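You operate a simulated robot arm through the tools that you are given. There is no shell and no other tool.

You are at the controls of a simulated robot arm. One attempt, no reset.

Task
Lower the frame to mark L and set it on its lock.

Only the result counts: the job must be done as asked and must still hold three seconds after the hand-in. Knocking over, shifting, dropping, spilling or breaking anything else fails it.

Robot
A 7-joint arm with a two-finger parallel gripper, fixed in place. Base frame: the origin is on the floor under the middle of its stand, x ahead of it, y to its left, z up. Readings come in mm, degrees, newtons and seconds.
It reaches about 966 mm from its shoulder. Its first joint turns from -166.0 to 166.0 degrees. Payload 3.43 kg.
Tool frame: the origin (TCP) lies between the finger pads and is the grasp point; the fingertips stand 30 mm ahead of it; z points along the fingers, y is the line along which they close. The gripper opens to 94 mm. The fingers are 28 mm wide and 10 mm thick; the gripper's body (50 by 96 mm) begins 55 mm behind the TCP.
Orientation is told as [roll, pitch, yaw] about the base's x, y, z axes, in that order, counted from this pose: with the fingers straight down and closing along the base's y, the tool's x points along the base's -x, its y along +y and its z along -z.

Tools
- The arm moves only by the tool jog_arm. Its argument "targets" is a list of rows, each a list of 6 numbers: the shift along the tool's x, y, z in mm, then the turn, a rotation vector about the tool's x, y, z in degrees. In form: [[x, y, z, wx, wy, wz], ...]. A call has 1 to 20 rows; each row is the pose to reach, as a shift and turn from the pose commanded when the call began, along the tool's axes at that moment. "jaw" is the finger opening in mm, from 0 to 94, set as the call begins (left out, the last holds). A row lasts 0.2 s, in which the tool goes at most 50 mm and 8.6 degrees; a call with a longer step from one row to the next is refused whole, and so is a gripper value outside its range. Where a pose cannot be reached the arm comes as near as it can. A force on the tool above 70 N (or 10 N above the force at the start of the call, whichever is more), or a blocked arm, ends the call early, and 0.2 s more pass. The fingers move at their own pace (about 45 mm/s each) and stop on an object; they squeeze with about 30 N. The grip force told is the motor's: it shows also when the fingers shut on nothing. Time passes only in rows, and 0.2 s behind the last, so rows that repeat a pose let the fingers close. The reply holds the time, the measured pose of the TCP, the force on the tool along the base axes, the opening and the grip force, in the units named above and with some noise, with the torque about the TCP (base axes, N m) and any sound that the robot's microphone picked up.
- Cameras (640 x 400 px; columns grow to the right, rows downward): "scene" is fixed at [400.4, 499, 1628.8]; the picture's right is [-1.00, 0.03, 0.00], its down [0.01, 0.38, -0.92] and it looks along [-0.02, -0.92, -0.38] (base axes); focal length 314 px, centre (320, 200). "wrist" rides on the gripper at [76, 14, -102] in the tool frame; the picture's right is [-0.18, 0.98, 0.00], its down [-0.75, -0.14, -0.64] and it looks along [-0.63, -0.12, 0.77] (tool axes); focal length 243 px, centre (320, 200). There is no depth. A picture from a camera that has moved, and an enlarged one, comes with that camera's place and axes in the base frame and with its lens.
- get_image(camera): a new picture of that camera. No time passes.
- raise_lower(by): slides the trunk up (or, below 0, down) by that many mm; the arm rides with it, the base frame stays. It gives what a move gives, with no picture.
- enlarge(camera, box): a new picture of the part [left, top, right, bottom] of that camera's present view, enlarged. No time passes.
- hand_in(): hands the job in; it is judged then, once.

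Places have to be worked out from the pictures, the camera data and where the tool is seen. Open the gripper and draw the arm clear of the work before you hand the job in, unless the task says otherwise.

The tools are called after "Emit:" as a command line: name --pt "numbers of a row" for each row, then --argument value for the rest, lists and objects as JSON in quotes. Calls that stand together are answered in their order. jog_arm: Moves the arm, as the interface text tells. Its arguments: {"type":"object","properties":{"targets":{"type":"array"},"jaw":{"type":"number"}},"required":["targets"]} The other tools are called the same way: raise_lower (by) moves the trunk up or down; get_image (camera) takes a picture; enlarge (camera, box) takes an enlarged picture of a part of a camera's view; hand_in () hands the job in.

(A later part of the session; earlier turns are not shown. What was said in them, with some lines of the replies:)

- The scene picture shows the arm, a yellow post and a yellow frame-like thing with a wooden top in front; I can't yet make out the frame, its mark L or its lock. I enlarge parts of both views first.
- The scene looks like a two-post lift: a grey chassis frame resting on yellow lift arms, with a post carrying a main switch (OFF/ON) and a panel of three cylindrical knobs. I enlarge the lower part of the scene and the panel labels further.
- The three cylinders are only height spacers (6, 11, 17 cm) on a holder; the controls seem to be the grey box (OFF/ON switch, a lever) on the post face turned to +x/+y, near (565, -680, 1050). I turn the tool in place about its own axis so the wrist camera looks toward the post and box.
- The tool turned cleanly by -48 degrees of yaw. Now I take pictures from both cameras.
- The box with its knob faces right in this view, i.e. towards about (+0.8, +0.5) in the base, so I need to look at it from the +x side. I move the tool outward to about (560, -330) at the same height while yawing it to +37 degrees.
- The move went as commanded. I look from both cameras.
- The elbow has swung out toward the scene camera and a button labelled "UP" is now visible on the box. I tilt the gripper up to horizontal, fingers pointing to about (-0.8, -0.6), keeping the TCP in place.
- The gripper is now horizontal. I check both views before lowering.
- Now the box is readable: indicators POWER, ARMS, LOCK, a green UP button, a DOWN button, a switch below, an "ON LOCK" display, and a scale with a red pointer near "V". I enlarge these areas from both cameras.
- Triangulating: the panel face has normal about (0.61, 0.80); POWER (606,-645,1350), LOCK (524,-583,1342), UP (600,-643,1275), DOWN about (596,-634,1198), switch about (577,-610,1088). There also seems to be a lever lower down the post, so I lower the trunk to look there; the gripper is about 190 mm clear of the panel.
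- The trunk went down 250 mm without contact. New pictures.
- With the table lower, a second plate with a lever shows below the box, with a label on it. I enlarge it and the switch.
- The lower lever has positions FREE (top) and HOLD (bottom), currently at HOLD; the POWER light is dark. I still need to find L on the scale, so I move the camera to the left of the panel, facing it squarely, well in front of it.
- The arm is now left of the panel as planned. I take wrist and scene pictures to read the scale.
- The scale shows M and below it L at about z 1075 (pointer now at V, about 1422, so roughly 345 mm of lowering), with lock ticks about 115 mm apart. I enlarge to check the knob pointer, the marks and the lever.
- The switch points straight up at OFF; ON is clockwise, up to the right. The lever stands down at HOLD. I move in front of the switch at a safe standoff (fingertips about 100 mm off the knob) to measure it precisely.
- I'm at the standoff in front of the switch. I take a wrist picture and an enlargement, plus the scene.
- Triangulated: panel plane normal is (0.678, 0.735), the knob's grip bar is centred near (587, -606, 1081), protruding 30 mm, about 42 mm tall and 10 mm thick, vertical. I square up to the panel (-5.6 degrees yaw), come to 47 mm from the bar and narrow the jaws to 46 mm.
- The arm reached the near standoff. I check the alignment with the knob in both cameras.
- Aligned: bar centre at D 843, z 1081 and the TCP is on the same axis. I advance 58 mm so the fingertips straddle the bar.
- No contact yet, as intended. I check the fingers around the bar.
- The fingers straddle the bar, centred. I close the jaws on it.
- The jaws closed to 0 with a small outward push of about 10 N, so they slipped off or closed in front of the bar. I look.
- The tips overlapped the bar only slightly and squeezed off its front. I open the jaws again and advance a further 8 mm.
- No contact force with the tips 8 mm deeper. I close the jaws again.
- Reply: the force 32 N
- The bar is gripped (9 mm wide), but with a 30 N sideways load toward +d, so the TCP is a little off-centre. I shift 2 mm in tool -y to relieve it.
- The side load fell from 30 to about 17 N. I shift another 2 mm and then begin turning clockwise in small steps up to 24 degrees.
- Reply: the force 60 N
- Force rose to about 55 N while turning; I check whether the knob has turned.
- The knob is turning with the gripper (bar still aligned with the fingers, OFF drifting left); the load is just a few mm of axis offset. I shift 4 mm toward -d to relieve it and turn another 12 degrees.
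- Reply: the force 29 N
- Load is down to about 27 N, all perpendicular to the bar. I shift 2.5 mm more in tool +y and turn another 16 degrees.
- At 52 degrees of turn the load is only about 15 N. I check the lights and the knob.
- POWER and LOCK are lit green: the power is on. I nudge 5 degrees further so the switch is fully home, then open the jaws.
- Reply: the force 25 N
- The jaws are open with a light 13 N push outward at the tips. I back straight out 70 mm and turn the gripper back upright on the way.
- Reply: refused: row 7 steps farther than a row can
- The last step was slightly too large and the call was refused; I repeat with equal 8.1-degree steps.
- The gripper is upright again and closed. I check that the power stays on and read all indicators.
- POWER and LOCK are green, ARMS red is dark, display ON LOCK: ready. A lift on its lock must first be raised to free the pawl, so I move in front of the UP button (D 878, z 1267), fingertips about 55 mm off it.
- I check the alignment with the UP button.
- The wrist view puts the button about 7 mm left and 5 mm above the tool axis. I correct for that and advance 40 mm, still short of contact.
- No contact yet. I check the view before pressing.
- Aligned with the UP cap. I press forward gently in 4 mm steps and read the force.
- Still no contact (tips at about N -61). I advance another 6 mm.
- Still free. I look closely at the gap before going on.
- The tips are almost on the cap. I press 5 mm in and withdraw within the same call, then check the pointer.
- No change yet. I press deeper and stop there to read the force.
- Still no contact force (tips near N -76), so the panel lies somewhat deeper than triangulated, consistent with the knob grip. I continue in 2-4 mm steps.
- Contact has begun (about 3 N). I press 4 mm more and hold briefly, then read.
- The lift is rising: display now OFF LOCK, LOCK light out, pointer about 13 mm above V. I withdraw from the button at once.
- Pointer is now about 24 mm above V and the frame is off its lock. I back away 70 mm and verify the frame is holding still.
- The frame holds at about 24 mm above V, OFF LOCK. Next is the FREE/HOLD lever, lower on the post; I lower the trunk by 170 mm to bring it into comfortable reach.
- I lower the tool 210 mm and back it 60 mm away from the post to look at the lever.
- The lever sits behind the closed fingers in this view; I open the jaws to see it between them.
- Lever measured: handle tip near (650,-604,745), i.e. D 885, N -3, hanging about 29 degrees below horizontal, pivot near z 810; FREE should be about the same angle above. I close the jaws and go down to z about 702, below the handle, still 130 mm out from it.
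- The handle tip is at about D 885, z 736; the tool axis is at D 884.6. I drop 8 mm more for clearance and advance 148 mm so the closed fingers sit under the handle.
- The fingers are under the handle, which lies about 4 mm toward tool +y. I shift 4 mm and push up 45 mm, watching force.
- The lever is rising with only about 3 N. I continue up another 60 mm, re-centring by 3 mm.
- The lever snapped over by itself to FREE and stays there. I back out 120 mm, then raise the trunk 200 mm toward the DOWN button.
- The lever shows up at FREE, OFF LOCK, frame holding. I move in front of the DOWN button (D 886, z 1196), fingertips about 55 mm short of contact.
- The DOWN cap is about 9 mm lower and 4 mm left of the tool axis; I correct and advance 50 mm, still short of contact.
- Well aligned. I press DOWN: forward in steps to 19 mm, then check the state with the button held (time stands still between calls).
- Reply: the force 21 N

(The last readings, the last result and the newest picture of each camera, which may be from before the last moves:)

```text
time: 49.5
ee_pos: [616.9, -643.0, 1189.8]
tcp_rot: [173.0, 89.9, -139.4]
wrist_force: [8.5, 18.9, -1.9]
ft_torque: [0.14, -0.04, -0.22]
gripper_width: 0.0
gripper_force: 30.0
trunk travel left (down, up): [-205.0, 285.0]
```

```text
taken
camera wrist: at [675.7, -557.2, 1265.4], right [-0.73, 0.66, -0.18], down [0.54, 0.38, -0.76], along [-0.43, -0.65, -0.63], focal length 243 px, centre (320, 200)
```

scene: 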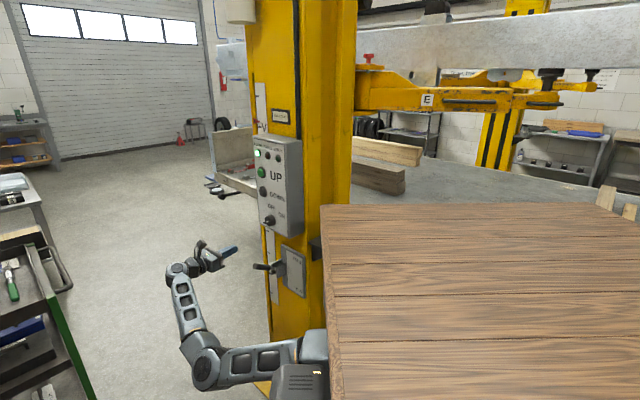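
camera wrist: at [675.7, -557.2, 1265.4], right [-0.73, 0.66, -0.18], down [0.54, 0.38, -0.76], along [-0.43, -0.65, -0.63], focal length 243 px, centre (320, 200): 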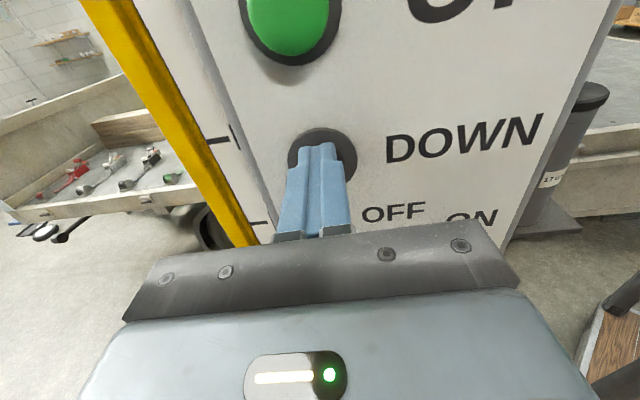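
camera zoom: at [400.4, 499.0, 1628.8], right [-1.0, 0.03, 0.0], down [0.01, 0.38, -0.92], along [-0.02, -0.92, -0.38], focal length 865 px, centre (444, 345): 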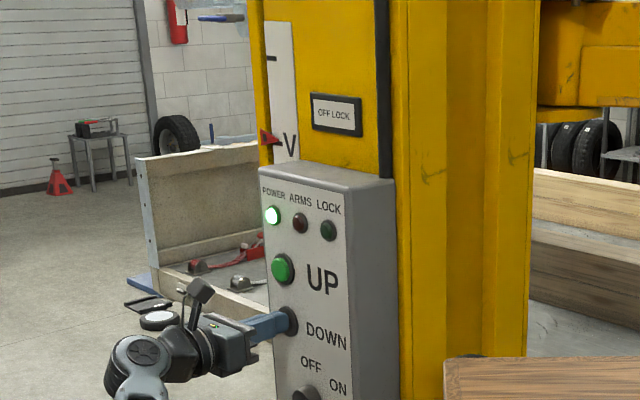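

It is descending (pointer now only ~8 mm above V). I hold the button for 0.6 s more and check speed.

Emit:
jog_arm --pt "0 0 0 0 0 0" --pt "0 0 0 0 0 0" --jaw 0

Emit:
enlarge --camera "scene" --box '[240, 75, 310, 220]'

Emit:
get_image --camera "wrist"

Emit:
get_image --camera "scene"

```text
time: 50.1
ee_pos: [617.4, -643.7, 1189.5]
tcp_rot: [177.0, 89.8, -135.4]
wrist_force: [13.3, 23.6, -1.1]
ft_torque: [0.17, -0.03, -0.21]
gripper_width: 0.1
gripper_force: 29.6
trunk travel left (down, up): [-205.0, 285.0]
```

```text
2.76 times, centred on (275, 148) of scene
camera zoom: at [400.4, 499.0, 1628.8], right [-1.0, 0.03, 0.0], down [0.01, 0.38, -0.92], along [-0.02, -0.92, -0.38], focal length 865 px, centre (444, 345)
```

zoom: 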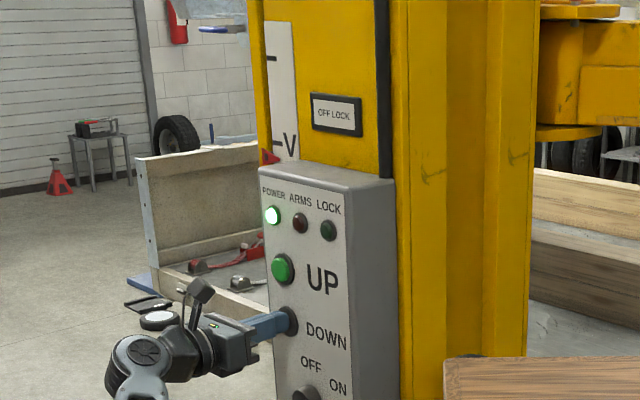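

```text
taken
camera wrist: at [675.3, -557.7, 1265.4], right [-0.73, 0.66, -0.18], down [0.54, 0.38, -0.76], along [-0.43, -0.65, -0.63], focal length 243 px, centre (320, 200)
```

wrist: 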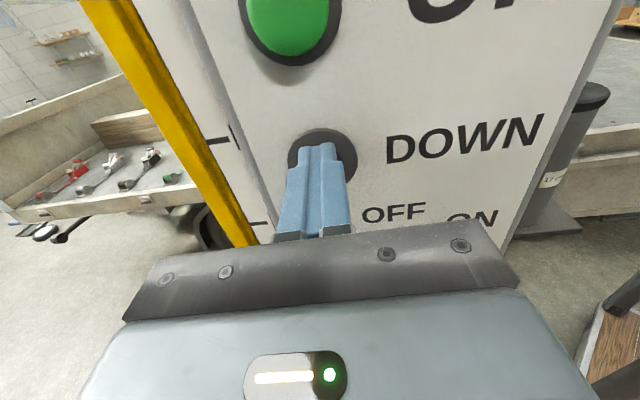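

```text
taken
```

scene: 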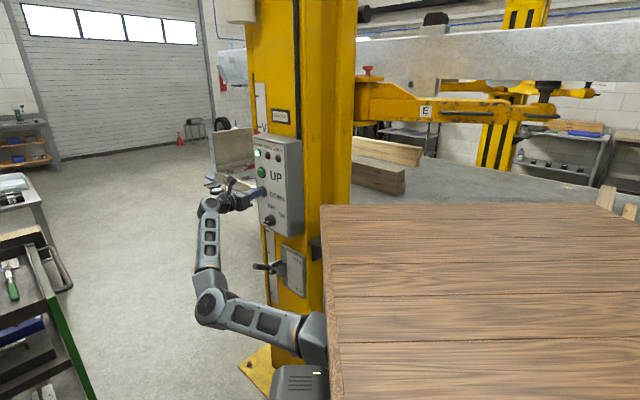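

Descent speed is about 49 mm/s; the pointer is about 22 mm below V, some 325 mm above L. Nothing is in the way so far. I hold for 2.2 s (about 108 mm) and check again.

Emit:
jog_arm --pt "0 0 0 0 0 0" --pt "0 0 0 0 0 0" --pt "0 0 0 0 0 0" --pt "0 0 0 0 0 0" --pt "0 0 0 0 0 0" --pt "0 0 0 0 0 0" --pt "0 0 0 0 0 0" --pt "0 0 0 0 0 0" --pt "0 0 0 0 0 0" --pt "0 0 0 0 0 0" --jaw 0

Emit:
get_image --camera "wrist"

Emit:
get_image --camera "scene"

```text
time: 52.3
ee_pos: [616.4, -644.5, 1188.8]
tcp_rot: [-179.9, 89.9, -132.3]
wrist_force: [20.0, 20.9, 2.6]
ft_torque: [0.01, 0.0, 0.02]
gripper_width: 0.0
gripper_force: 29.9
trunk travel left (down, up): [-205.0, 285.0]
```

```text
taken
camera wrist: at [675.1, -558.0, 1265.4], right [-0.73, 0.66, -0.18], down [0.54, 0.38, -0.76], along [-0.43, -0.65, -0.63], focal length 243 px, centre (320, 200)
```

wrist: 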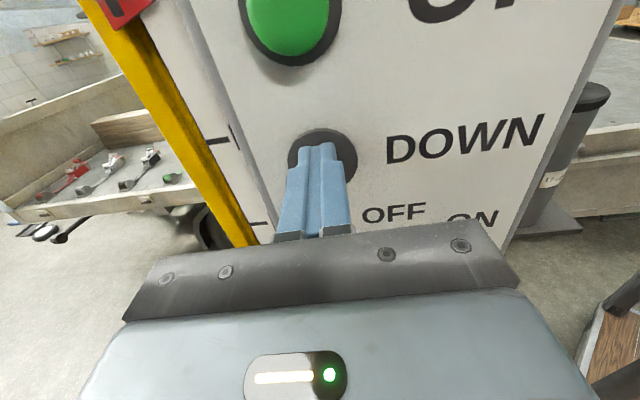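

```text
taken
```

scene: 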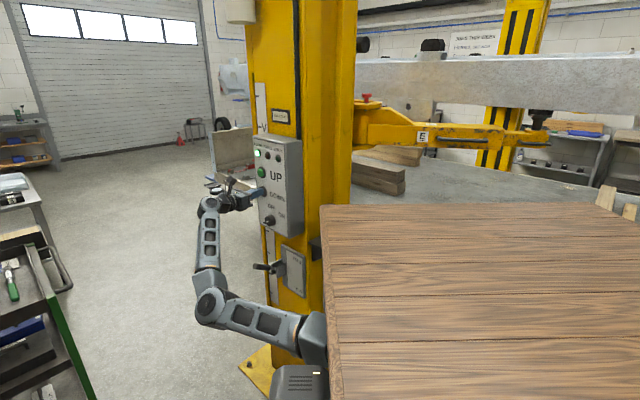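

The pointer is now visible at the top left of the wrist view, about z 1283; the lift arm at about z 1380 is well above the timbers (tops near 900). I hold for another 2.2 s.

Emit:
jog_arm --pt "0 0 0 0 0 0" --pt "0 0 0 0 0 0" --pt "0 0 0 0 0 0" --pt "0 0 0 0 0 0" --pt "0 0 0 0 0 0" --pt "0 0 0 0 0 0" --pt "0 0 0 0 0 0" --pt "0 0 0 0 0 0" --pt "0 0 0 0 0 0" --pt "0 0 0 0 0 0" --jaw 0

Emit:
get_image --camera "wrist"

Emit:
enlarge --camera "wrist" --box '[100, 40, 300, 250]'

Emit:
get_image --camera "scene"

```text
time: 54.5
ee_pos: [617.5, -643.5, 1188.8]
tcp_rot: [179.4, 89.9, -133.3]
wrist_force: [22.3, 19.2, 5.7]
ft_torque: [-0.07, 0.0, 0.08]
gripper_width: 0.0
gripper_force: 29.8
trunk travel left (down, up): [-205.0, 285.0]
```

```text
taken
camera wrist: at [675.2, -558.0, 1265.3], right [-0.73, 0.66, -0.18], down [0.54, 0.38, -0.76], along [-0.43, -0.65, -0.63], focal length 243 px, centre (320, 200)
```

wrist: 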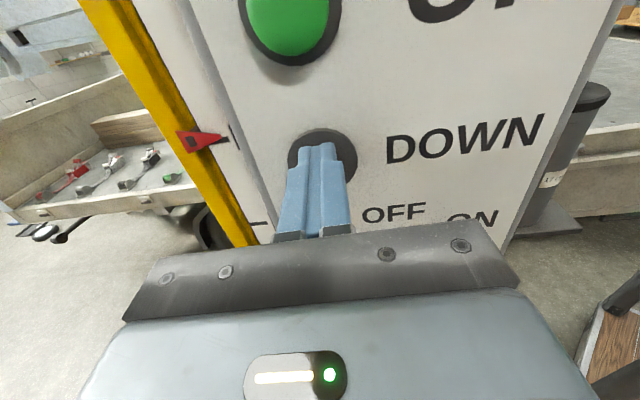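

```text
1.90 times, centred on (200, 145) of wrist
camera zoom: at [675.2, -558.0, 1265.3], right [-0.73, 0.66, -0.18], down [0.54, 0.38, -0.76], along [-0.43, -0.65, -0.63], focal length 462 px, centre (549, 305)
```

zoom: 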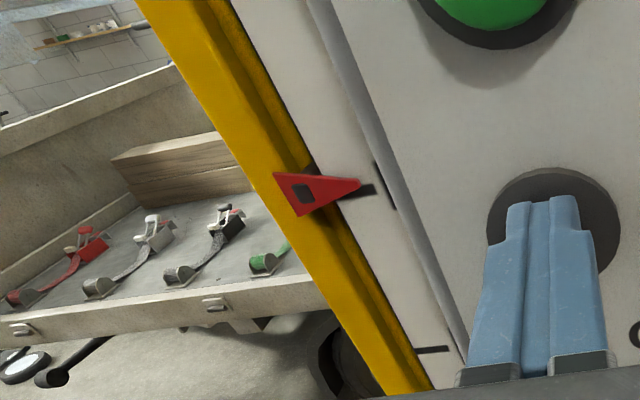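

```text
taken
```

scene: 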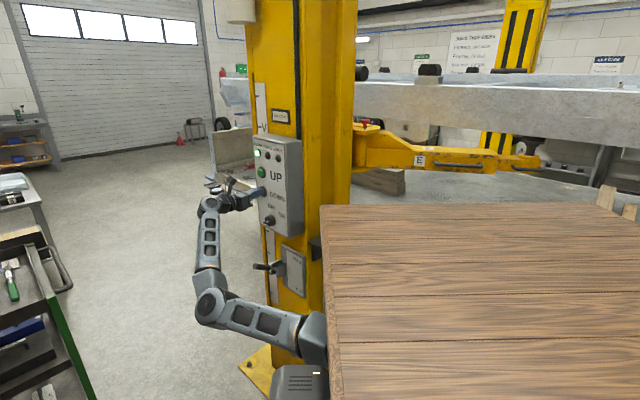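

The pointer is just at the M tick now. A wall notice has come into view as well, so I read it before continuing.

Emit:
enlarge --camera "scene" --box '[435, 20, 515, 80]'

Emit:
enlarge --camera "scene" --box '[580, 45, 640, 85]'

Emit:
enlarge --camera "scene" --box '[350, 50, 450, 120]'

Emit:
enlarge --camera "scene" --box '[340, 60, 640, 240]'

```text
6.67 times, centred on (475, 50) of scene
camera zoom: at [400.4, 499.0, 1628.8], right [-1.0, 0.03, 0.0], down [0.01, 0.38, -0.92], along [-0.02, -0.92, -0.38], focal length 2090 px, centre (-713, 1200)
```

zoom: 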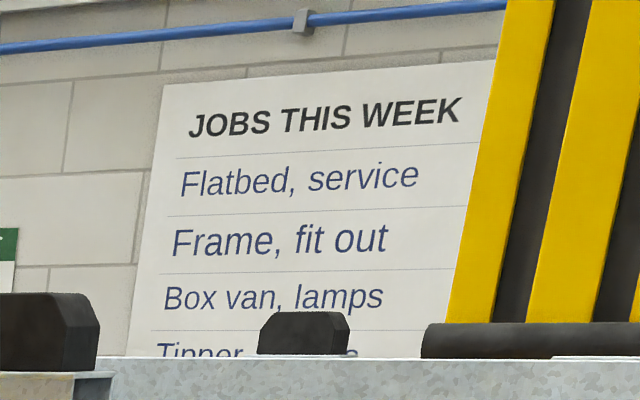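

```text
10.00 times, centred on (610, 65) of scene
camera zoom: at [400.4, 499.0, 1628.8], right [-1.0, 0.03, 0.0], down [0.01, 0.38, -0.92], along [-0.02, -0.92, -0.38], focal length 3135 px, centre (-2580, 1550)
```

zoom: 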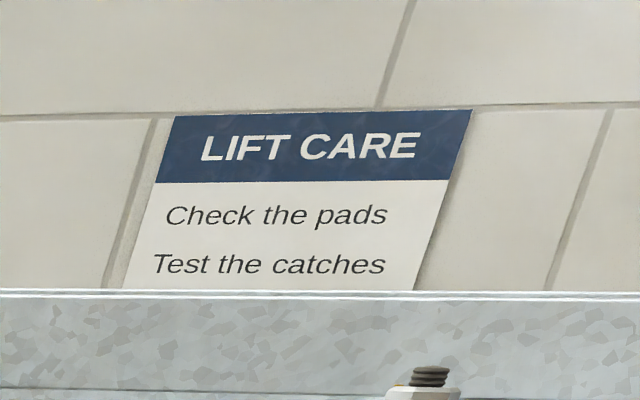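

```text
5.71 times, centred on (400, 85) of scene
camera zoom: at [400.4, 499.0, 1628.8], right [-1.0, 0.03, 0.0], down [0.01, 0.38, -0.92], along [-0.02, -0.92, -0.38], focal length 1791 px, centre (-137, 857)
```

zoom: 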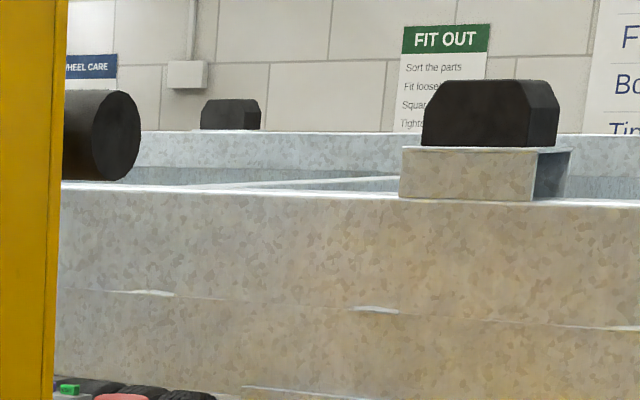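

```text
2.13 times, centred on (490, 150) of scene
camera zoom: at [400.4, 499.0, 1628.8], right [-1.0, 0.03, 0.0], down [0.01, 0.38, -0.92], along [-0.02, -0.92, -0.38], focal length 669 px, centre (-43, 307)
```

zoom: 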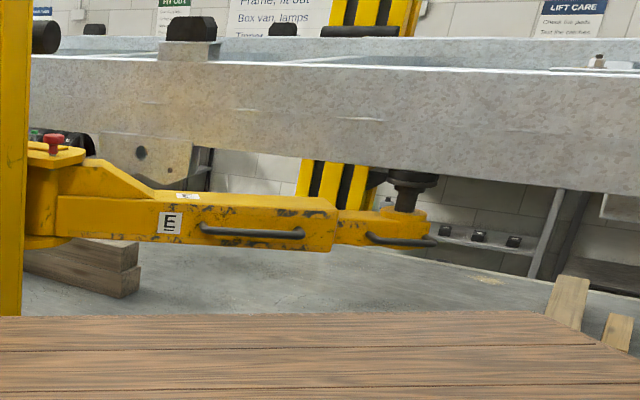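

The notices are just a job list and general lift care. All lift parts stay well above the timbers, so I hold DOWN another 1.2 s (about 59 mm), leaving roughly 50 mm to L.

Emit:
jog_arm --pt "0 0 0 0 0 0" --pt "0 0 0 0 0 0" --pt "0 0 0 0 0 0" --pt "0 0 0 0 0 0" --pt "0 0 0 0 0 0" --jaw 0

Emit:
enlarge --camera "wrist" --box '[100, 40, 300, 250]'

Emit:
get_image --camera "scene"

```text
time: 55.7
ee_pos: [616.6, -643.9, 1189.4]
tcp_rot: [178.8, 89.9, -133.6]
wrist_force: [22.5, 18.2, 4.8]
ft_torque: [-0.04, 0.02, 0.05]
gripper_width: 0.0
gripper_force: 30.1
trunk travel left (down, up): [-205.0, 285.0]
```

```text
1.90 times, centred on (200, 145) of wrist
camera zoom: at [675.1, -558.0, 1265.3], right [-0.73, 0.66, -0.18], down [0.54, 0.38, -0.75], along [-0.43, -0.65, -0.63], focal length 462 px, centre (549, 305)
```

zoom: 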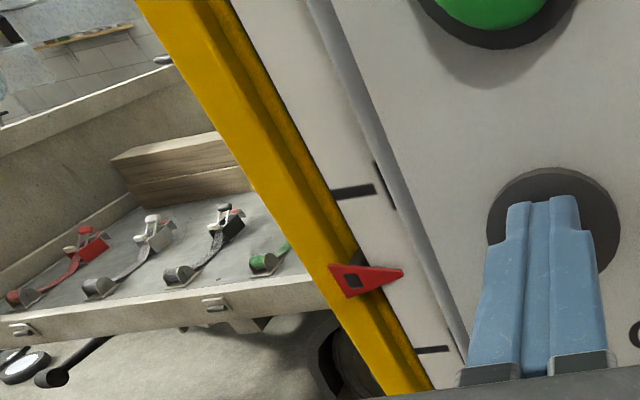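

```text
taken
```

scene: 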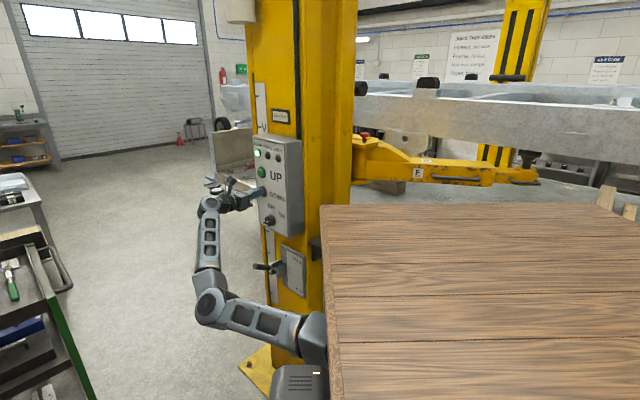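

The pointer is now about 60 mm above L. I hold 0.4 s more (about 20 mm) and then withdraw (another ~10 mm), aiming to stop roughly 30 mm above L.

Emit:
jog_arm --pt "0 0 0 0 0 0" --jaw 0

Emit:
jog_arm --pt "0 0 -20 0 0 0" --jaw 0

Emit:
enlarge --camera "wrist" --box '[100, 40, 300, 250]'

```text
time: 56.1
ee_pos: [616.6, -643.9, 1188.9]
tcp_rot: [178.6, 89.9, -133.9]
wrist_force: [21.6, 19.3, 6.0]
ft_torque: [-0.01, 0.06, 0.07]
gripper_width: 0.1
gripper_force: 30.2
trunk travel left (down, up): [-205.0, 285.0]
```

```text
time: 56.5
ee_pos: [623.0, -632.7, 1189.3]
tcp_rot: [-6.1, 89.9, 41.0]
wrist_force: [-0.7, 0.1, 0.3]
ft_torque: [0.0, -0.01, 0.01]
gripper_width: 0.2
gripper_force: 29.7
trunk travel left (down, up): [-205.0, 285.0]
```

```text
1.90 times, centred on (200, 145) of wrist
camera zoom: at [681.4, -547.2, 1265.8], right [-0.72, 0.67, -0.18], down [0.54, 0.38, -0.75], along [-0.43, -0.64, -0.63], focal length 462 px, centre (549, 305)
```

zoom: 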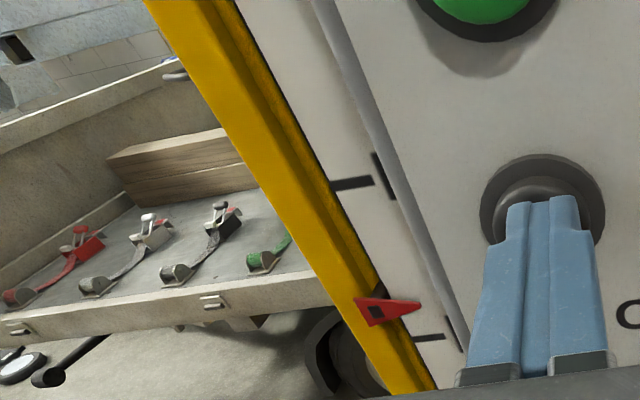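

The pointer stopped about 25-30 mm above L. Now the lever must go back to HOLD; I withdraw 120 mm and lower the trunk 150 mm.

Emit:
jog_arm --pt "0 0 -40 0 0 0" --pt "0 0 -80 0 0 0" --pt "0 0 -120 0 0 0" --jaw 0

Emit:
raise_lower --by -150

Emit:
get_image --camera "wrist"

Emit:
get_image --camera "scene"

```text
time: 57.3
ee_pos: [710.6, -543.4, 1186.0]
tcp_rot: [90.4, 90.1, 137.8]
wrist_force: [-0.3, 0.2, -0.4]
ft_torque: [0.02, 0.01, -0.01]
gripper_width: 0.2
gripper_force: 29.9
trunk travel left (down, up): [-205.0, 285.0]
```

```text
time: 59.0
ee_pos: [711.3, -542.5, 1035.9]
tcp_rot: [177.7, 89.9, -135.0]
wrist_force: [-0.1, 0.5, 0.2]
ft_torque: [0.01, 0.04, 0.01]
gripper_width: 0.1
gripper_force: 29.8
trunk travel left (down, up): [-55.0, 435.0]
```

```text
taken
camera wrist: at [769.5, -456.9, 1112.5], right [-0.72, 0.66, -0.18], down [0.54, 0.38, -0.75], along [-0.43, -0.65, -0.63], focal length 243 px, centre (320, 200)
```

wrist: 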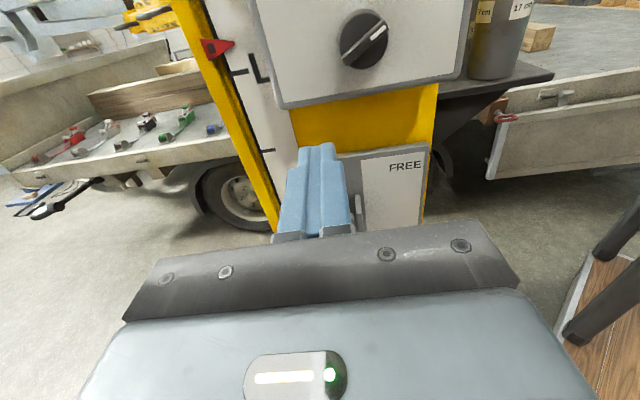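

```text
taken
```

scene: 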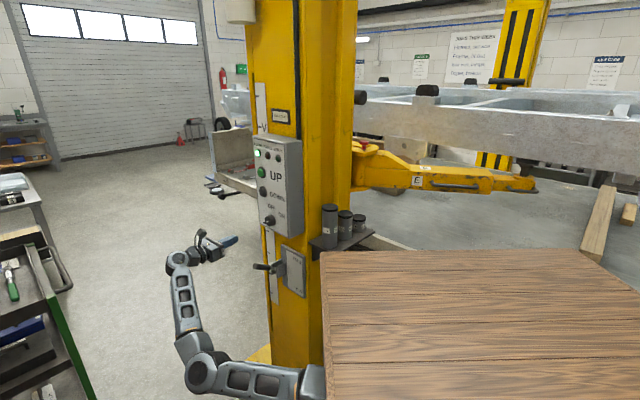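

From this view the pointer stands about 33 mm above L. I now go down to z 920, above the handle (FREE tip near D 884, N -4, z 877), still in front of it.

Emit:
jog_arm --pt "-29 1 0 0 0 0" --pt "-58 3 0 0 0 0" --pt "-87 4 0 0 0 0" --pt "-116 5.5 0 0 0 0" --jaw 0

Emit:
get_image --camera "wrist"

Emit:
enlarge --camera "scene" --box '[210, 220, 320, 330]'

```text
time: 60.0
ee_pos: [706.6, -536.6, 920.4]
tcp_rot: [-114.2, 90.0, -66.8]
wrist_force: [0.0, -0.3, -0.1]
ft_torque: [0.03, -0.02, -0.03]
gripper_width: 0.0
gripper_force: 29.5
trunk travel left (down, up): [-55.0, 435.0]
```

```text
taken
camera wrist: at [764.7, -451.4, 996.8], right [-0.72, 0.67, -0.18], down [0.54, 0.38, -0.75], along [-0.43, -0.64, -0.63], focal length 243 px, centre (320, 200)
```

wrist: 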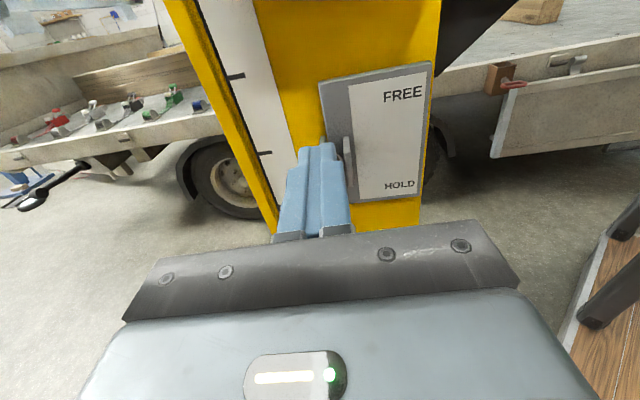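

```text
3.64 times, centred on (265, 275) of scene
camera zoom: at [400.4, 499.0, 1628.8], right [-1.0, 0.03, 0.0], down [0.01, 0.38, -0.92], along [-0.02, -0.92, -0.38], focal length 1140 px, centre (520, -73)
```

zoom: 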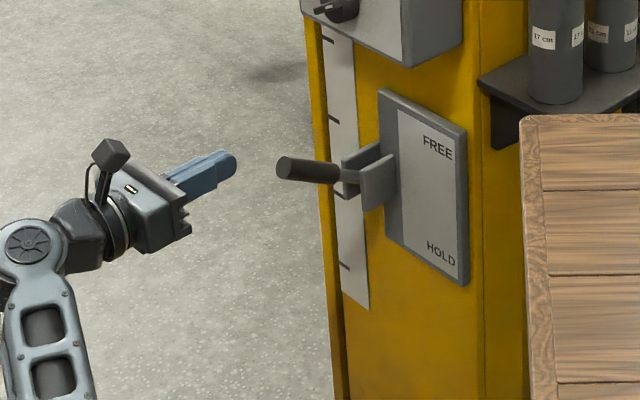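

The approach line passes just above the handle; for margin I rise 8 mm more and advance 97 mm over the handle.

Emit:
jog_arm --pt "8 0 10 0 0 0" --pt "8 0 40 0 0 0" --pt "8 0 70 0 0 0" --pt "8 0 97 0 0 0" --jaw 0

Emit:
get_image --camera "wrist"

Emit:
enlarge --camera "scene" --box '[210, 220, 320, 330]'

```text
time: 61.0
ee_pos: [642.8, -610.3, 929.1]
tcp_rot: [-172.9, 89.9, -125.5]
wrist_force: [0.2, 0.5, 0.3]
ft_torque: [0.02, -0.01, 0.01]
gripper_width: 0.1
gripper_force: 30.0
trunk travel left (down, up): [-55.0, 435.0]
```

```text
taken
camera wrist: at [701.5, -523.5, 1005.6], right [-0.72, 0.66, -0.18], down [0.54, 0.38, -0.75], along [-0.43, -0.65, -0.63], focal length 243 px, centre (320, 200)
```

wrist: 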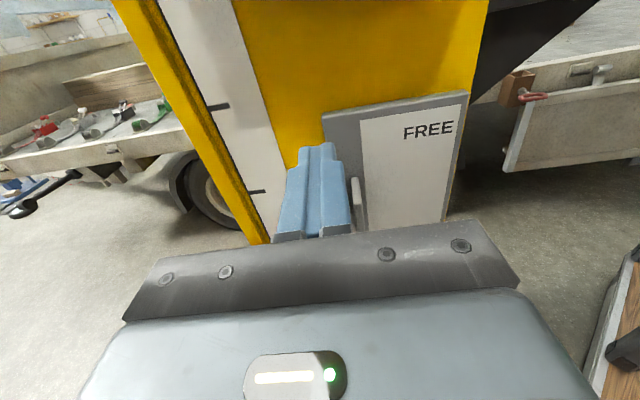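

```text
3.64 times, centred on (265, 275) of scene
camera zoom: at [400.4, 499.0, 1628.8], right [-1.0, 0.03, 0.0], down [0.01, 0.38, -0.92], along [-0.02, -0.92, -0.38], focal length 1140 px, centre (520, -73)
```

zoom: 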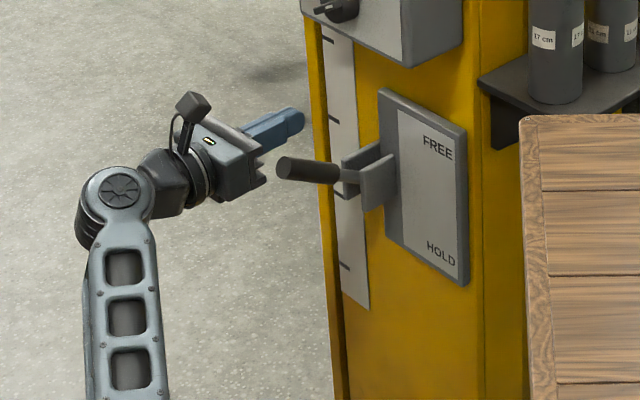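

The fingers are over the handle (D 885, tips N -41). I push down 65 mm in small steps, watching the force.

Emit:
jog_arm --pt "-10 0 6 0 0 0" --pt "-22 0 6 0 0 0" --pt "-34 0 6 0 0 0" --pt "-46 0 6 0 0 0" --pt "-56 0 6 0 0 0" --pt "-65 0 6 0 0 0" --jaw 0

Emit:
get_image --camera "wrist"

Emit:
enlarge --camera "scene" --box '[210, 220, 320, 330]'

```text
time: 62.4
ee_pos: [637.8, -614.1, 862.2]
tcp_rot: [160.7, 90.0, -151.9]
wrist_force: [2.7, 0.5, 2.6]
ft_torque: [0.06, -0.13, -0.01]
gripper_width: 0.2
gripper_force: 30.2
trunk travel left (down, up): [-55.0, 435.0]
```

```text
taken
camera wrist: at [696.6, -528.4, 938.8], right [-0.72, 0.66, -0.18], down [0.54, 0.38, -0.75], along [-0.43, -0.64, -0.63], focal length 243 px, centre (320, 200)
```

wrist: 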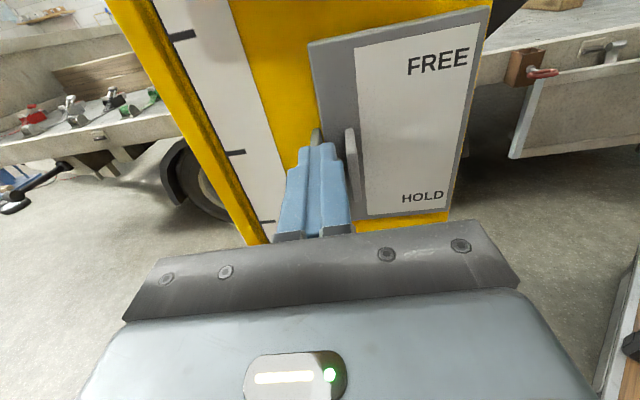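

```text
3.64 times, centred on (265, 275) of scene
camera zoom: at [400.4, 499.0, 1628.8], right [-1.0, 0.03, 0.0], down [0.01, 0.38, -0.92], along [-0.02, -0.92, -0.38], focal length 1140 px, centre (520, -73)
```

zoom: 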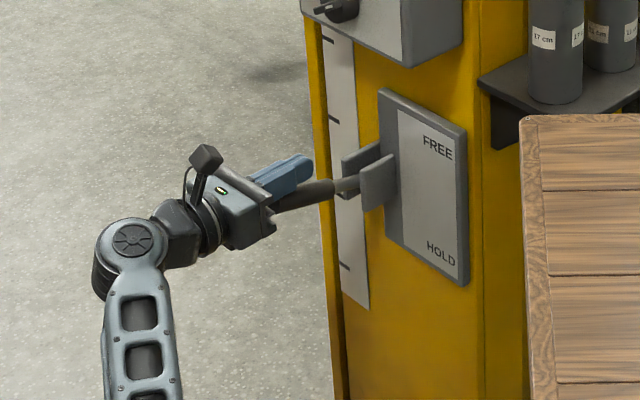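

The lever is following down with under 4 N. I continue down another 55 mm so it passes over centre.

Emit:
jog_arm --pt "-11 0 0 0 0 0" --pt "-22 0 0 0 0 0" --pt "-33 0 0 0 0 0" --pt "-44 0 0 0 0 0" --pt "-55 0 0 0 0 0" --jaw 0

Emit:
get_image --camera "wrist"

Emit:
enlarge --camera "scene" --box '[210, 220, 320, 330]'

```text
time: 63.6
ee_pos: [638.2, -613.1, 807.1]
tcp_rot: [142.9, 90.0, -169.7]
wrist_force: [0.2, -0.3, -0.1]
ft_torque: [0.0, 0.01, -0.02]
gripper_width: 0.0
gripper_force: 29.6
trunk travel left (down, up): [-55.0, 435.0]
```

```text
taken
camera wrist: at [695.8, -528.3, 884.1], right [-0.72, 0.66, -0.18], down [0.54, 0.38, -0.75], along [-0.43, -0.64, -0.63], focal length 243 px, centre (320, 200)
```

wrist: 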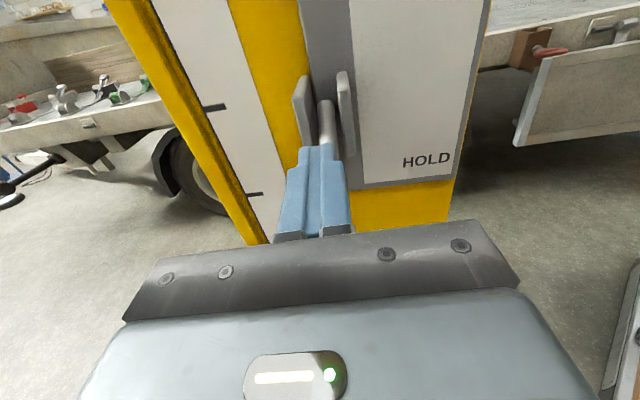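

```text
3.64 times, centred on (265, 275) of scene
camera zoom: at [400.4, 499.0, 1628.8], right [-1.0, 0.03, 0.0], down [0.01, 0.38, -0.92], along [-0.02, -0.92, -0.38], focal length 1140 px, centre (520, -73)
```

zoom: 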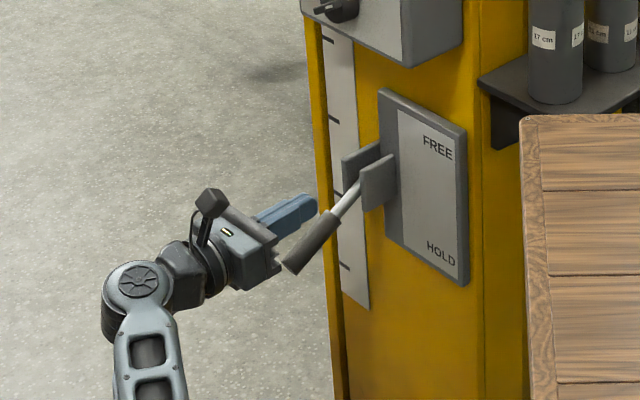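

The lever has snapped to HOLD. I back out 110 mm and raise the trunk 150 mm to go back to the DOWN button.

Emit:
jog_arm --pt "0 0 -40 0 0 0" --pt "0 0 -80 0 0 0" --pt "0 0 -110 0 0 0" --jaw 0

Emit:
raise_lower --by 150

Emit:
enlarge --camera "scene" --box '[235, 75, 315, 310]'

Emit:
get_image --camera "wrist"

```text
time: 64.4
ee_pos: [712.8, -531.8, 808.6]
tcp_rot: [-142.6, 90.0, -95.3]
wrist_force: [-0.1, -0.9, -0.5]
ft_torque: [-0.01, -0.01, 0.0]
gripper_width: 0.0
gripper_force: 30.2
trunk travel left (down, up): [-55.0, 435.0]
```

```text
time: 66.2
ee_pos: [714.2, -531.3, 957.2]
tcp_rot: [171.0, 90.1, -141.5]
wrist_force: [0.1, -0.6, -0.3]
ft_torque: [0.02, -0.02, -0.01]
gripper_width: 0.0
gripper_force: 29.9
trunk travel left (down, up): [-205.0, 285.0]
```

```text
1.70 times, centred on (275, 192) of scene
camera zoom: at [400.4, 499.0, 1628.8], right [-1.0, 0.03, 0.0], down [0.01, 0.38, -0.92], along [-0.02, -0.92, -0.38], focal length 534 px, centre (397, 213)
```

zoom: 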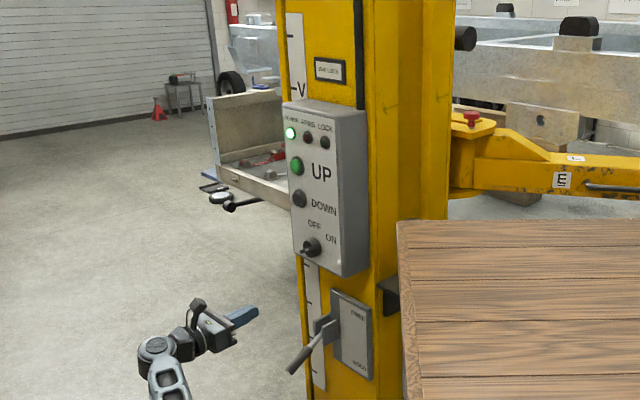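

```text
taken
camera wrist: at [771.8, -446.0, 1033.8], right [-0.72, 0.66, -0.18], down [0.54, 0.38, -0.75], along [-0.43, -0.65, -0.63], focal length 243 px, centre (320, 200)
```

wrist: 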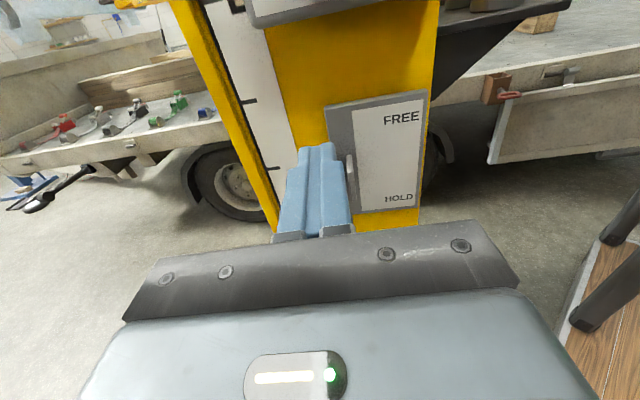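

All set: lever at HOLD, OFF LOCK. I return in front of the DOWN button, stopping about 50 mm short of contact.

Emit:
jog_arm --pt "33 0 5 0 0 0" --pt "66 0 15 0 0 0" --pt "99 -1 25 0 0 0" --pt "132 -1 40 0 0 0" --pt "165 -2 55 0 0 0" --pt "198 -2 75 0 0 0" --pt "231 -2 95 0 0 0" --jaw 0

Emit:
get_image --camera "wrist"

Emit:
enlarge --camera "wrist" --box '[100, 40, 300, 250]'

```text
time: 67.8
ee_pos: [652.6, -603.3, 1191.6]
tcp_rot: [144.9, 89.8, -167.7]
wrist_force: [0.9, 0.0, -0.8]
ft_torque: [-0.03, -0.01, -0.03]
gripper_width: 0.0
gripper_force: 30.3
trunk travel left (down, up): [-205.0, 285.0]
```

```text
taken
camera wrist: at [711.8, -517.7, 1268.2], right [-0.72, 0.66, -0.18], down [0.54, 0.38, -0.75], along [-0.43, -0.65, -0.63], focal length 243 px, centre (320, 200)
```

wrist: 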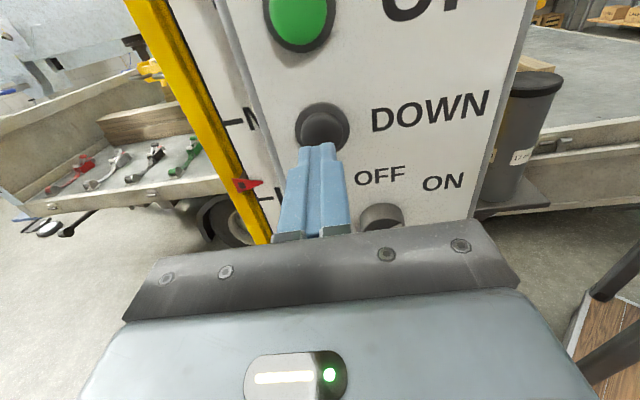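

```text
1.90 times, centred on (200, 145) of wrist
camera zoom: at [711.8, -517.7, 1268.2], right [-0.72, 0.66, -0.18], down [0.54, 0.38, -0.75], along [-0.43, -0.65, -0.63], focal length 462 px, centre (549, 305)
```

zoom: 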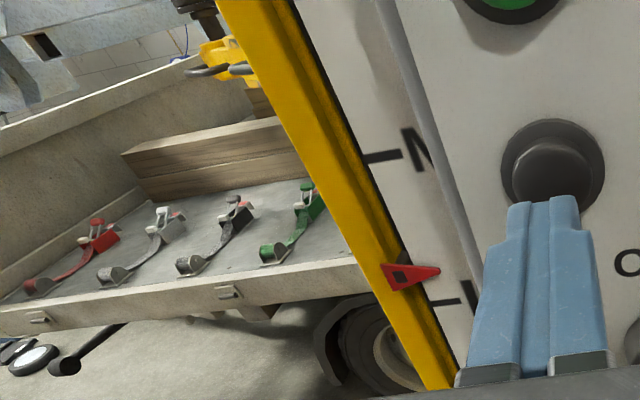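

The pointer is still about 30 mm above L. I press DOWN with the same motion as before and check the state.

Emit:
jog_arm --pt "-4 1 25 0 0 0" --pt "-4 1 45 0 0 0" --pt "-4 1 50 0 0 0" --pt "-4 1 54 0 0 0" --jaw 0

Emit:
enlarge --camera "wrist" --box '[100, 40, 300, 250]'

Emit:
enlarge --camera "scene" --box '[235, 90, 315, 240]'

```text
time: 68.8
ee_pos: [615.1, -641.5, 1185.7]
tcp_rot: [159.9, 90.0, -152.7]
wrist_force: [6.3, 14.6, -1.5]
ft_torque: [0.08, -0.07, -0.12]
gripper_width: 0.0
gripper_force: 30.0
trunk travel left (down, up): [-205.0, 285.0]
```

```text
1.90 times, centred on (200, 145) of wrist
camera zoom: at [673.7, -554.9, 1262.1], right [-0.73, 0.66, -0.18], down [0.54, 0.38, -0.75], along [-0.43, -0.65, -0.63], focal length 462 px, centre (549, 305)
```

zoom: 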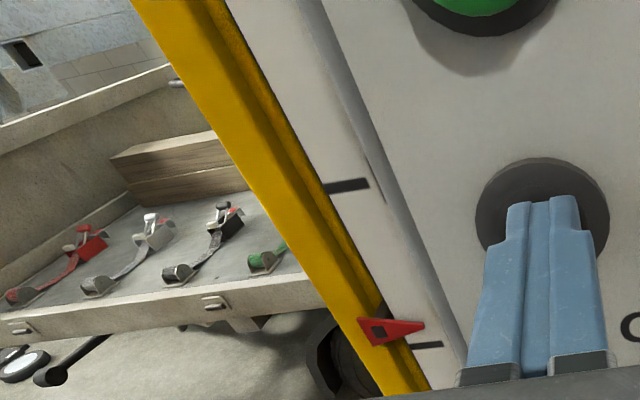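

```text
2.67 times, centred on (275, 165) of scene
camera zoom: at [400.4, 499.0, 1628.8], right [-1.0, 0.03, 0.0], down [0.01, 0.38, -0.92], along [-0.02, -0.92, -0.38], focal length 836 px, centre (440, 293)
```

zoom: 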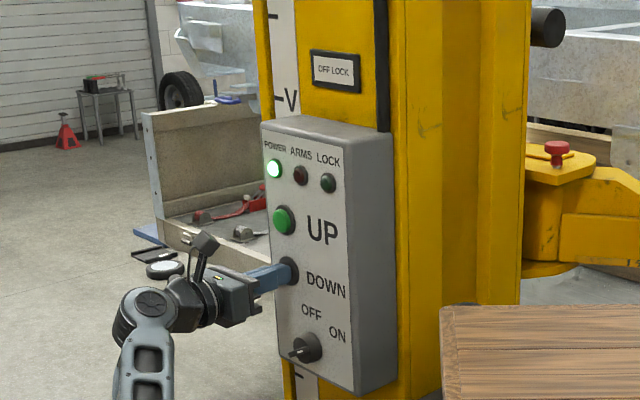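

It is descending; the pointer is now roughly 12-15 mm above L, still OFF LOCK. I hold 0.4 s more.

Emit:
jog_arm --pt "0 0 0 0 0 0" --jaw 0

Emit:
enlarge --camera "wrist" --box '[100, 40, 300, 250]'

Emit:
enlarge --camera "scene" --box '[235, 90, 315, 240]'

```text
time: 69.2
ee_pos: [614.9, -640.9, 1186.6]
tcp_rot: [163.4, 89.9, -149.1]
wrist_force: [9.7, 16.3, -2.7]
ft_torque: [0.14, -0.06, -0.09]
gripper_width: 0.0
gripper_force: 30.1
trunk travel left (down, up): [-205.0, 285.0]
```

```text
1.90 times, centred on (200, 145) of wrist
camera zoom: at [673.5, -555.2, 1262.1], right [-0.73, 0.66, -0.18], down [0.54, 0.38, -0.75], along [-0.43, -0.65, -0.63], focal length 462 px, centre (549, 305)
```

zoom: 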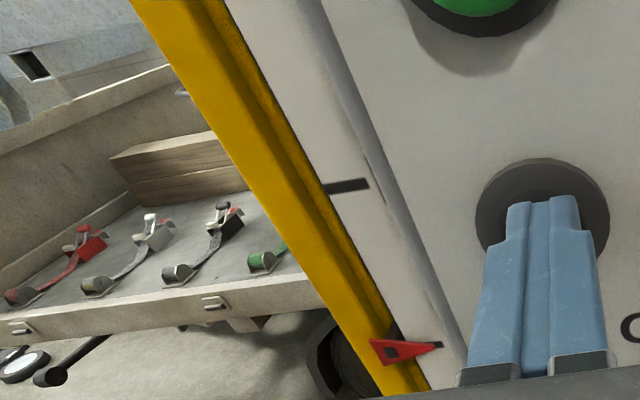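

```text
2.67 times, centred on (275, 165) of scene
camera zoom: at [400.4, 499.0, 1628.8], right [-1.0, 0.03, 0.0], down [0.01, 0.38, -0.92], along [-0.02, -0.92, -0.38], focal length 836 px, centre (440, 293)
```

zoom: 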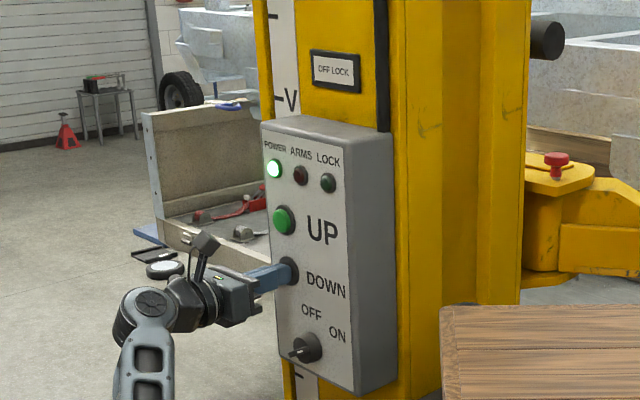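

The pointer now looks level with L (with slight parallax, a few mm above), display still OFF LOCK. The lever is in HOLD, so a further 0.4 s should seat it on the catch.

Emit:
jog_arm --pt "0 0 0 0 0 0" --jaw 0

Emit:
enlarge --camera "wrist" --box '[100, 40, 300, 250]'

Emit:
enlarge --camera "scene" --box '[235, 90, 315, 240]'

```text
time: 69.6
ee_pos: [615.1, -641.3, 1185.6]
tcp_rot: [169.1, 89.9, -143.3]
wrist_force: [12.0, 17.1, -3.6]
ft_torque: [0.14, -0.04, -0.07]
gripper_width: 0.1
gripper_force: 29.9
trunk travel left (down, up): [-205.0, 285.0]
```

```text
1.90 times, centred on (200, 145) of wrist
camera zoom: at [673.4, -555.4, 1262.1], right [-0.73, 0.66, -0.18], down [0.54, 0.38, -0.75], along [-0.43, -0.65, -0.63], focal length 462 px, centre (549, 305)
```

zoom: 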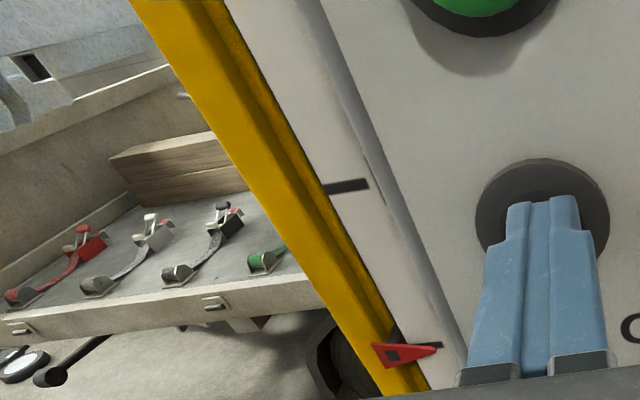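

```text
2.67 times, centred on (275, 165) of scene
camera zoom: at [400.4, 499.0, 1628.8], right [-1.0, 0.03, 0.0], down [0.01, 0.38, -0.92], along [-0.02, -0.92, -0.38], focal length 836 px, centre (440, 293)
```

zoom: 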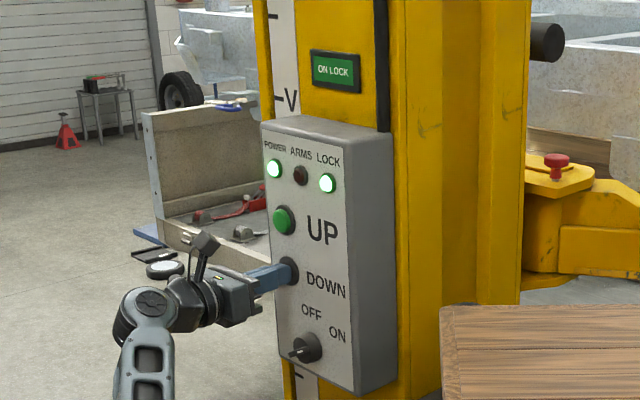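

The display now reads ON LOCK in green, the LOCK light is lit and the pointer is at L. I release the button and withdraw clear of the panel.

Emit:
jog_arm --pt "0 0 -30 0 0 0" --pt "0 0 -70 0 0 0" --pt "0 0 -110 0 0 0" --pt "0 0 -150 0 0 0" --jaw 0

Emit:
get_image --camera "wrist"

Emit:
get_image --camera "scene"

Emit:
enlarge --camera "scene" --box '[235, 90, 315, 310]'

```text
time: 70.6
ee_pos: [712.3, -528.9, 1185.7]
tcp_rot: [-93.9, 89.9, -46.7]
wrist_force: [0.2, -0.8, -0.4]
ft_torque: [0.01, 0.0, 0.03]
gripper_width: 0.1
gripper_force: 30.2
trunk travel left (down, up): [-205.0, 285.0]
```

```text
taken
camera wrist: at [770.4, -444.3, 1261.9], right [-0.72, 0.67, -0.18], down [0.54, 0.38, -0.75], along [-0.43, -0.64, -0.63], focal length 243 px, centre (320, 200)
```

wrist: 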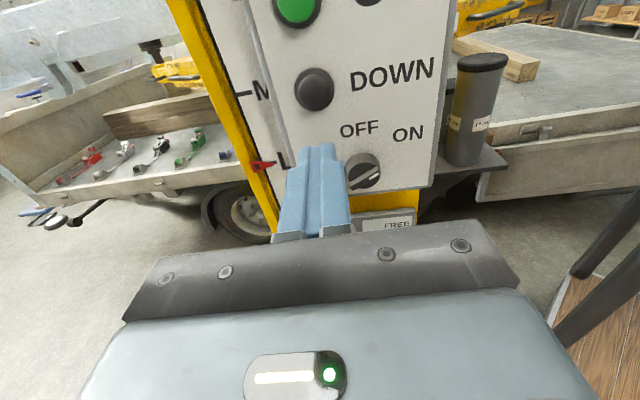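

```text
taken
```

scene: 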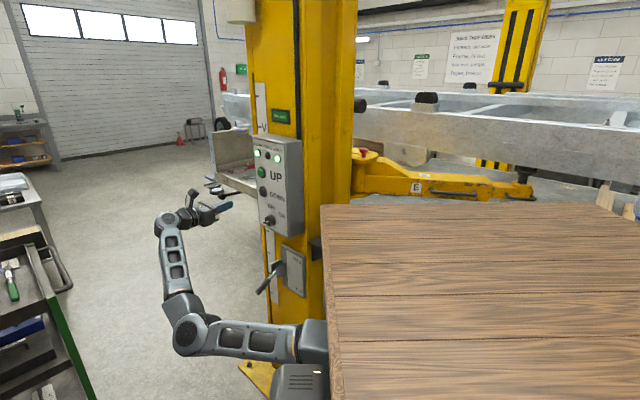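

```text
1.82 times, centred on (275, 200) of scene
camera zoom: at [400.4, 499.0, 1628.8], right [-1.0, 0.03, 0.0], down [0.01, 0.38, -0.92], along [-0.02, -0.92, -0.38], focal length 570 px, centre (402, 200)
```

zoom: 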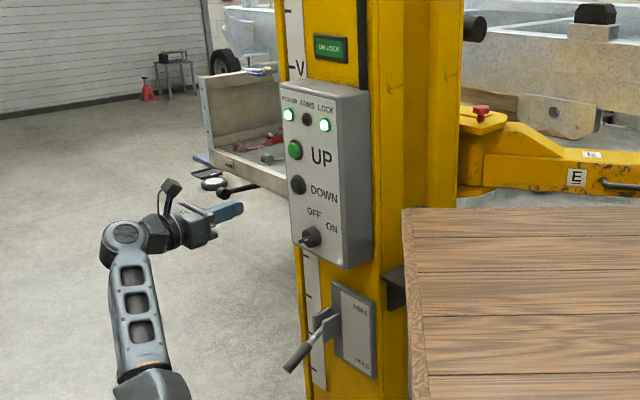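

ON LOCK holds after releasing, pointer at L. I open the gripper, draw the arm further away, and verify once more.

Emit:
jog_arm --pt "0 0 -30 0 0 0" --pt "0 0 -60 0 0 0" --pt "0 0 -80 0 0 0" --pt "0 0 -80 0 0 0" --pt "0 0 -80 0 0 0" --pt "0 0 -80 0 0 0" --jaw 94

Emit:
get_image --camera "wrist"

Emit:
enlarge --camera "wrist" --box '[220, 80, 400, 220]'

Emit:
enlarge --camera "scene" --box '[245, 95, 315, 175]'

Emit:
get_image --camera "scene"

```text
time: 72.0
ee_pos: [768.8, -470.3, 1184.0]
tcp_rot: [169.5, 89.9, -143.1]
wrist_force: [-0.3, -0.3, 1.3]
ft_torque: [-0.01, -0.03, -0.01]
gripper_width: 94.0
gripper_force: 0.0
trunk travel left (down, up): [-205.0, 285.0]
```

```text
taken
camera wrist: at [827.4, -385.8, 1260.5], right [-0.72, 0.66, -0.18], down [0.54, 0.38, -0.75], along [-0.43, -0.65, -0.63], focal length 243 px, centre (320, 200)
```

wrist: 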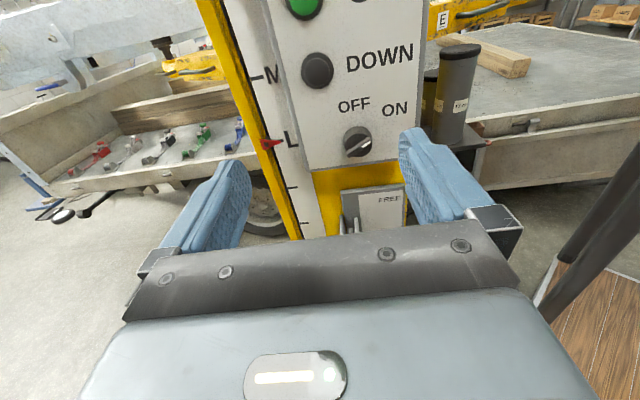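

```text
2.86 times, centred on (310, 150) of wrist
camera zoom: at [827.4, -385.8, 1260.5], right [-0.72, 0.66, -0.18], down [0.54, 0.38, -0.75], along [-0.43, -0.65, -0.63], focal length 693 px, centre (349, 343)
```

zoom: 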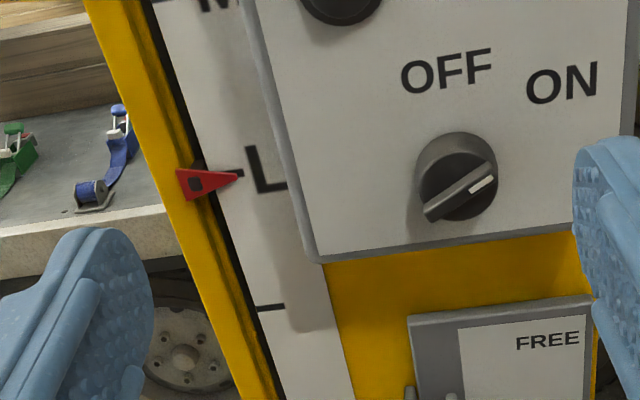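

```text
5.00 times, centred on (280, 135) of scene
camera zoom: at [400.4, 499.0, 1628.8], right [-1.0, 0.03, 0.0], down [0.01, 0.38, -0.92], along [-0.02, -0.92, -0.38], focal length 1567 px, centre (520, 525)
```

zoom: 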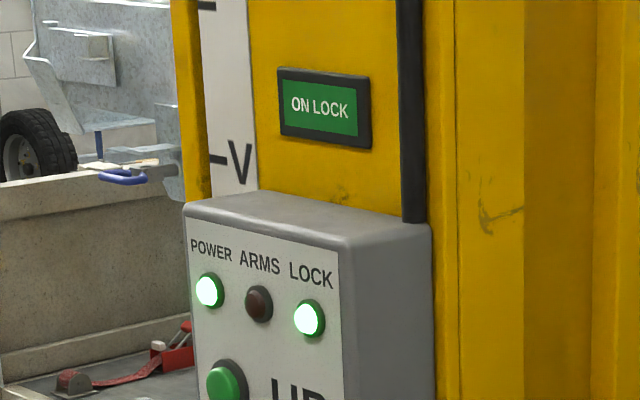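

```text
taken
```

scene: 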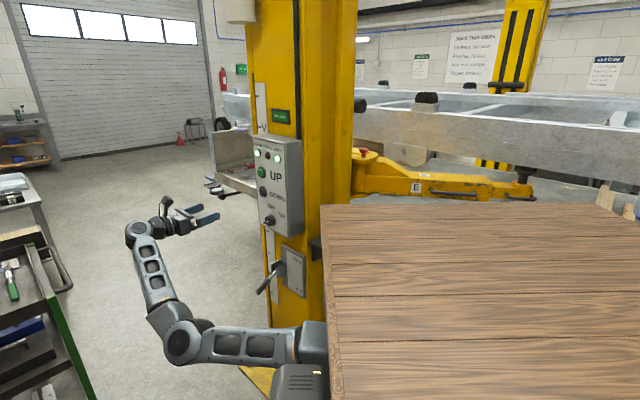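

The pointer sits on the L tick. The display reads ON LOCK, the LOCK light is lit, the lever is at HOLD, and the arm is clear with the gripper open. I hand the job in.

Emit:
hand_in

```text
The job is handed in.
```

The frame is down at mark L and resting on its lock, and I've handed the job in. When I last checked, the pointer was on the L tick, the display read ON LOCK and the LOCK light was green. I don't have the result of the judging.

1. **Power:** I turned the main switch from OFF to ON. It was off at the start and I left it on, since the task didn't ask for it to be switched back off.
2. **Off the old lock:** I raised the frame about 24 mm above mark V and moved the lever from HOLD to FREE.
3. **Lowering:** I lowered it with the DOWN button and stopped about 30 mm above L.
4. **Onto the lock:** I put the lever back to HOLD and pressed DOWN until the lock took the frame at L.

I saw nothing else knocked or shifted in the pictures. The gripper is open and the arm is clear of the lift.
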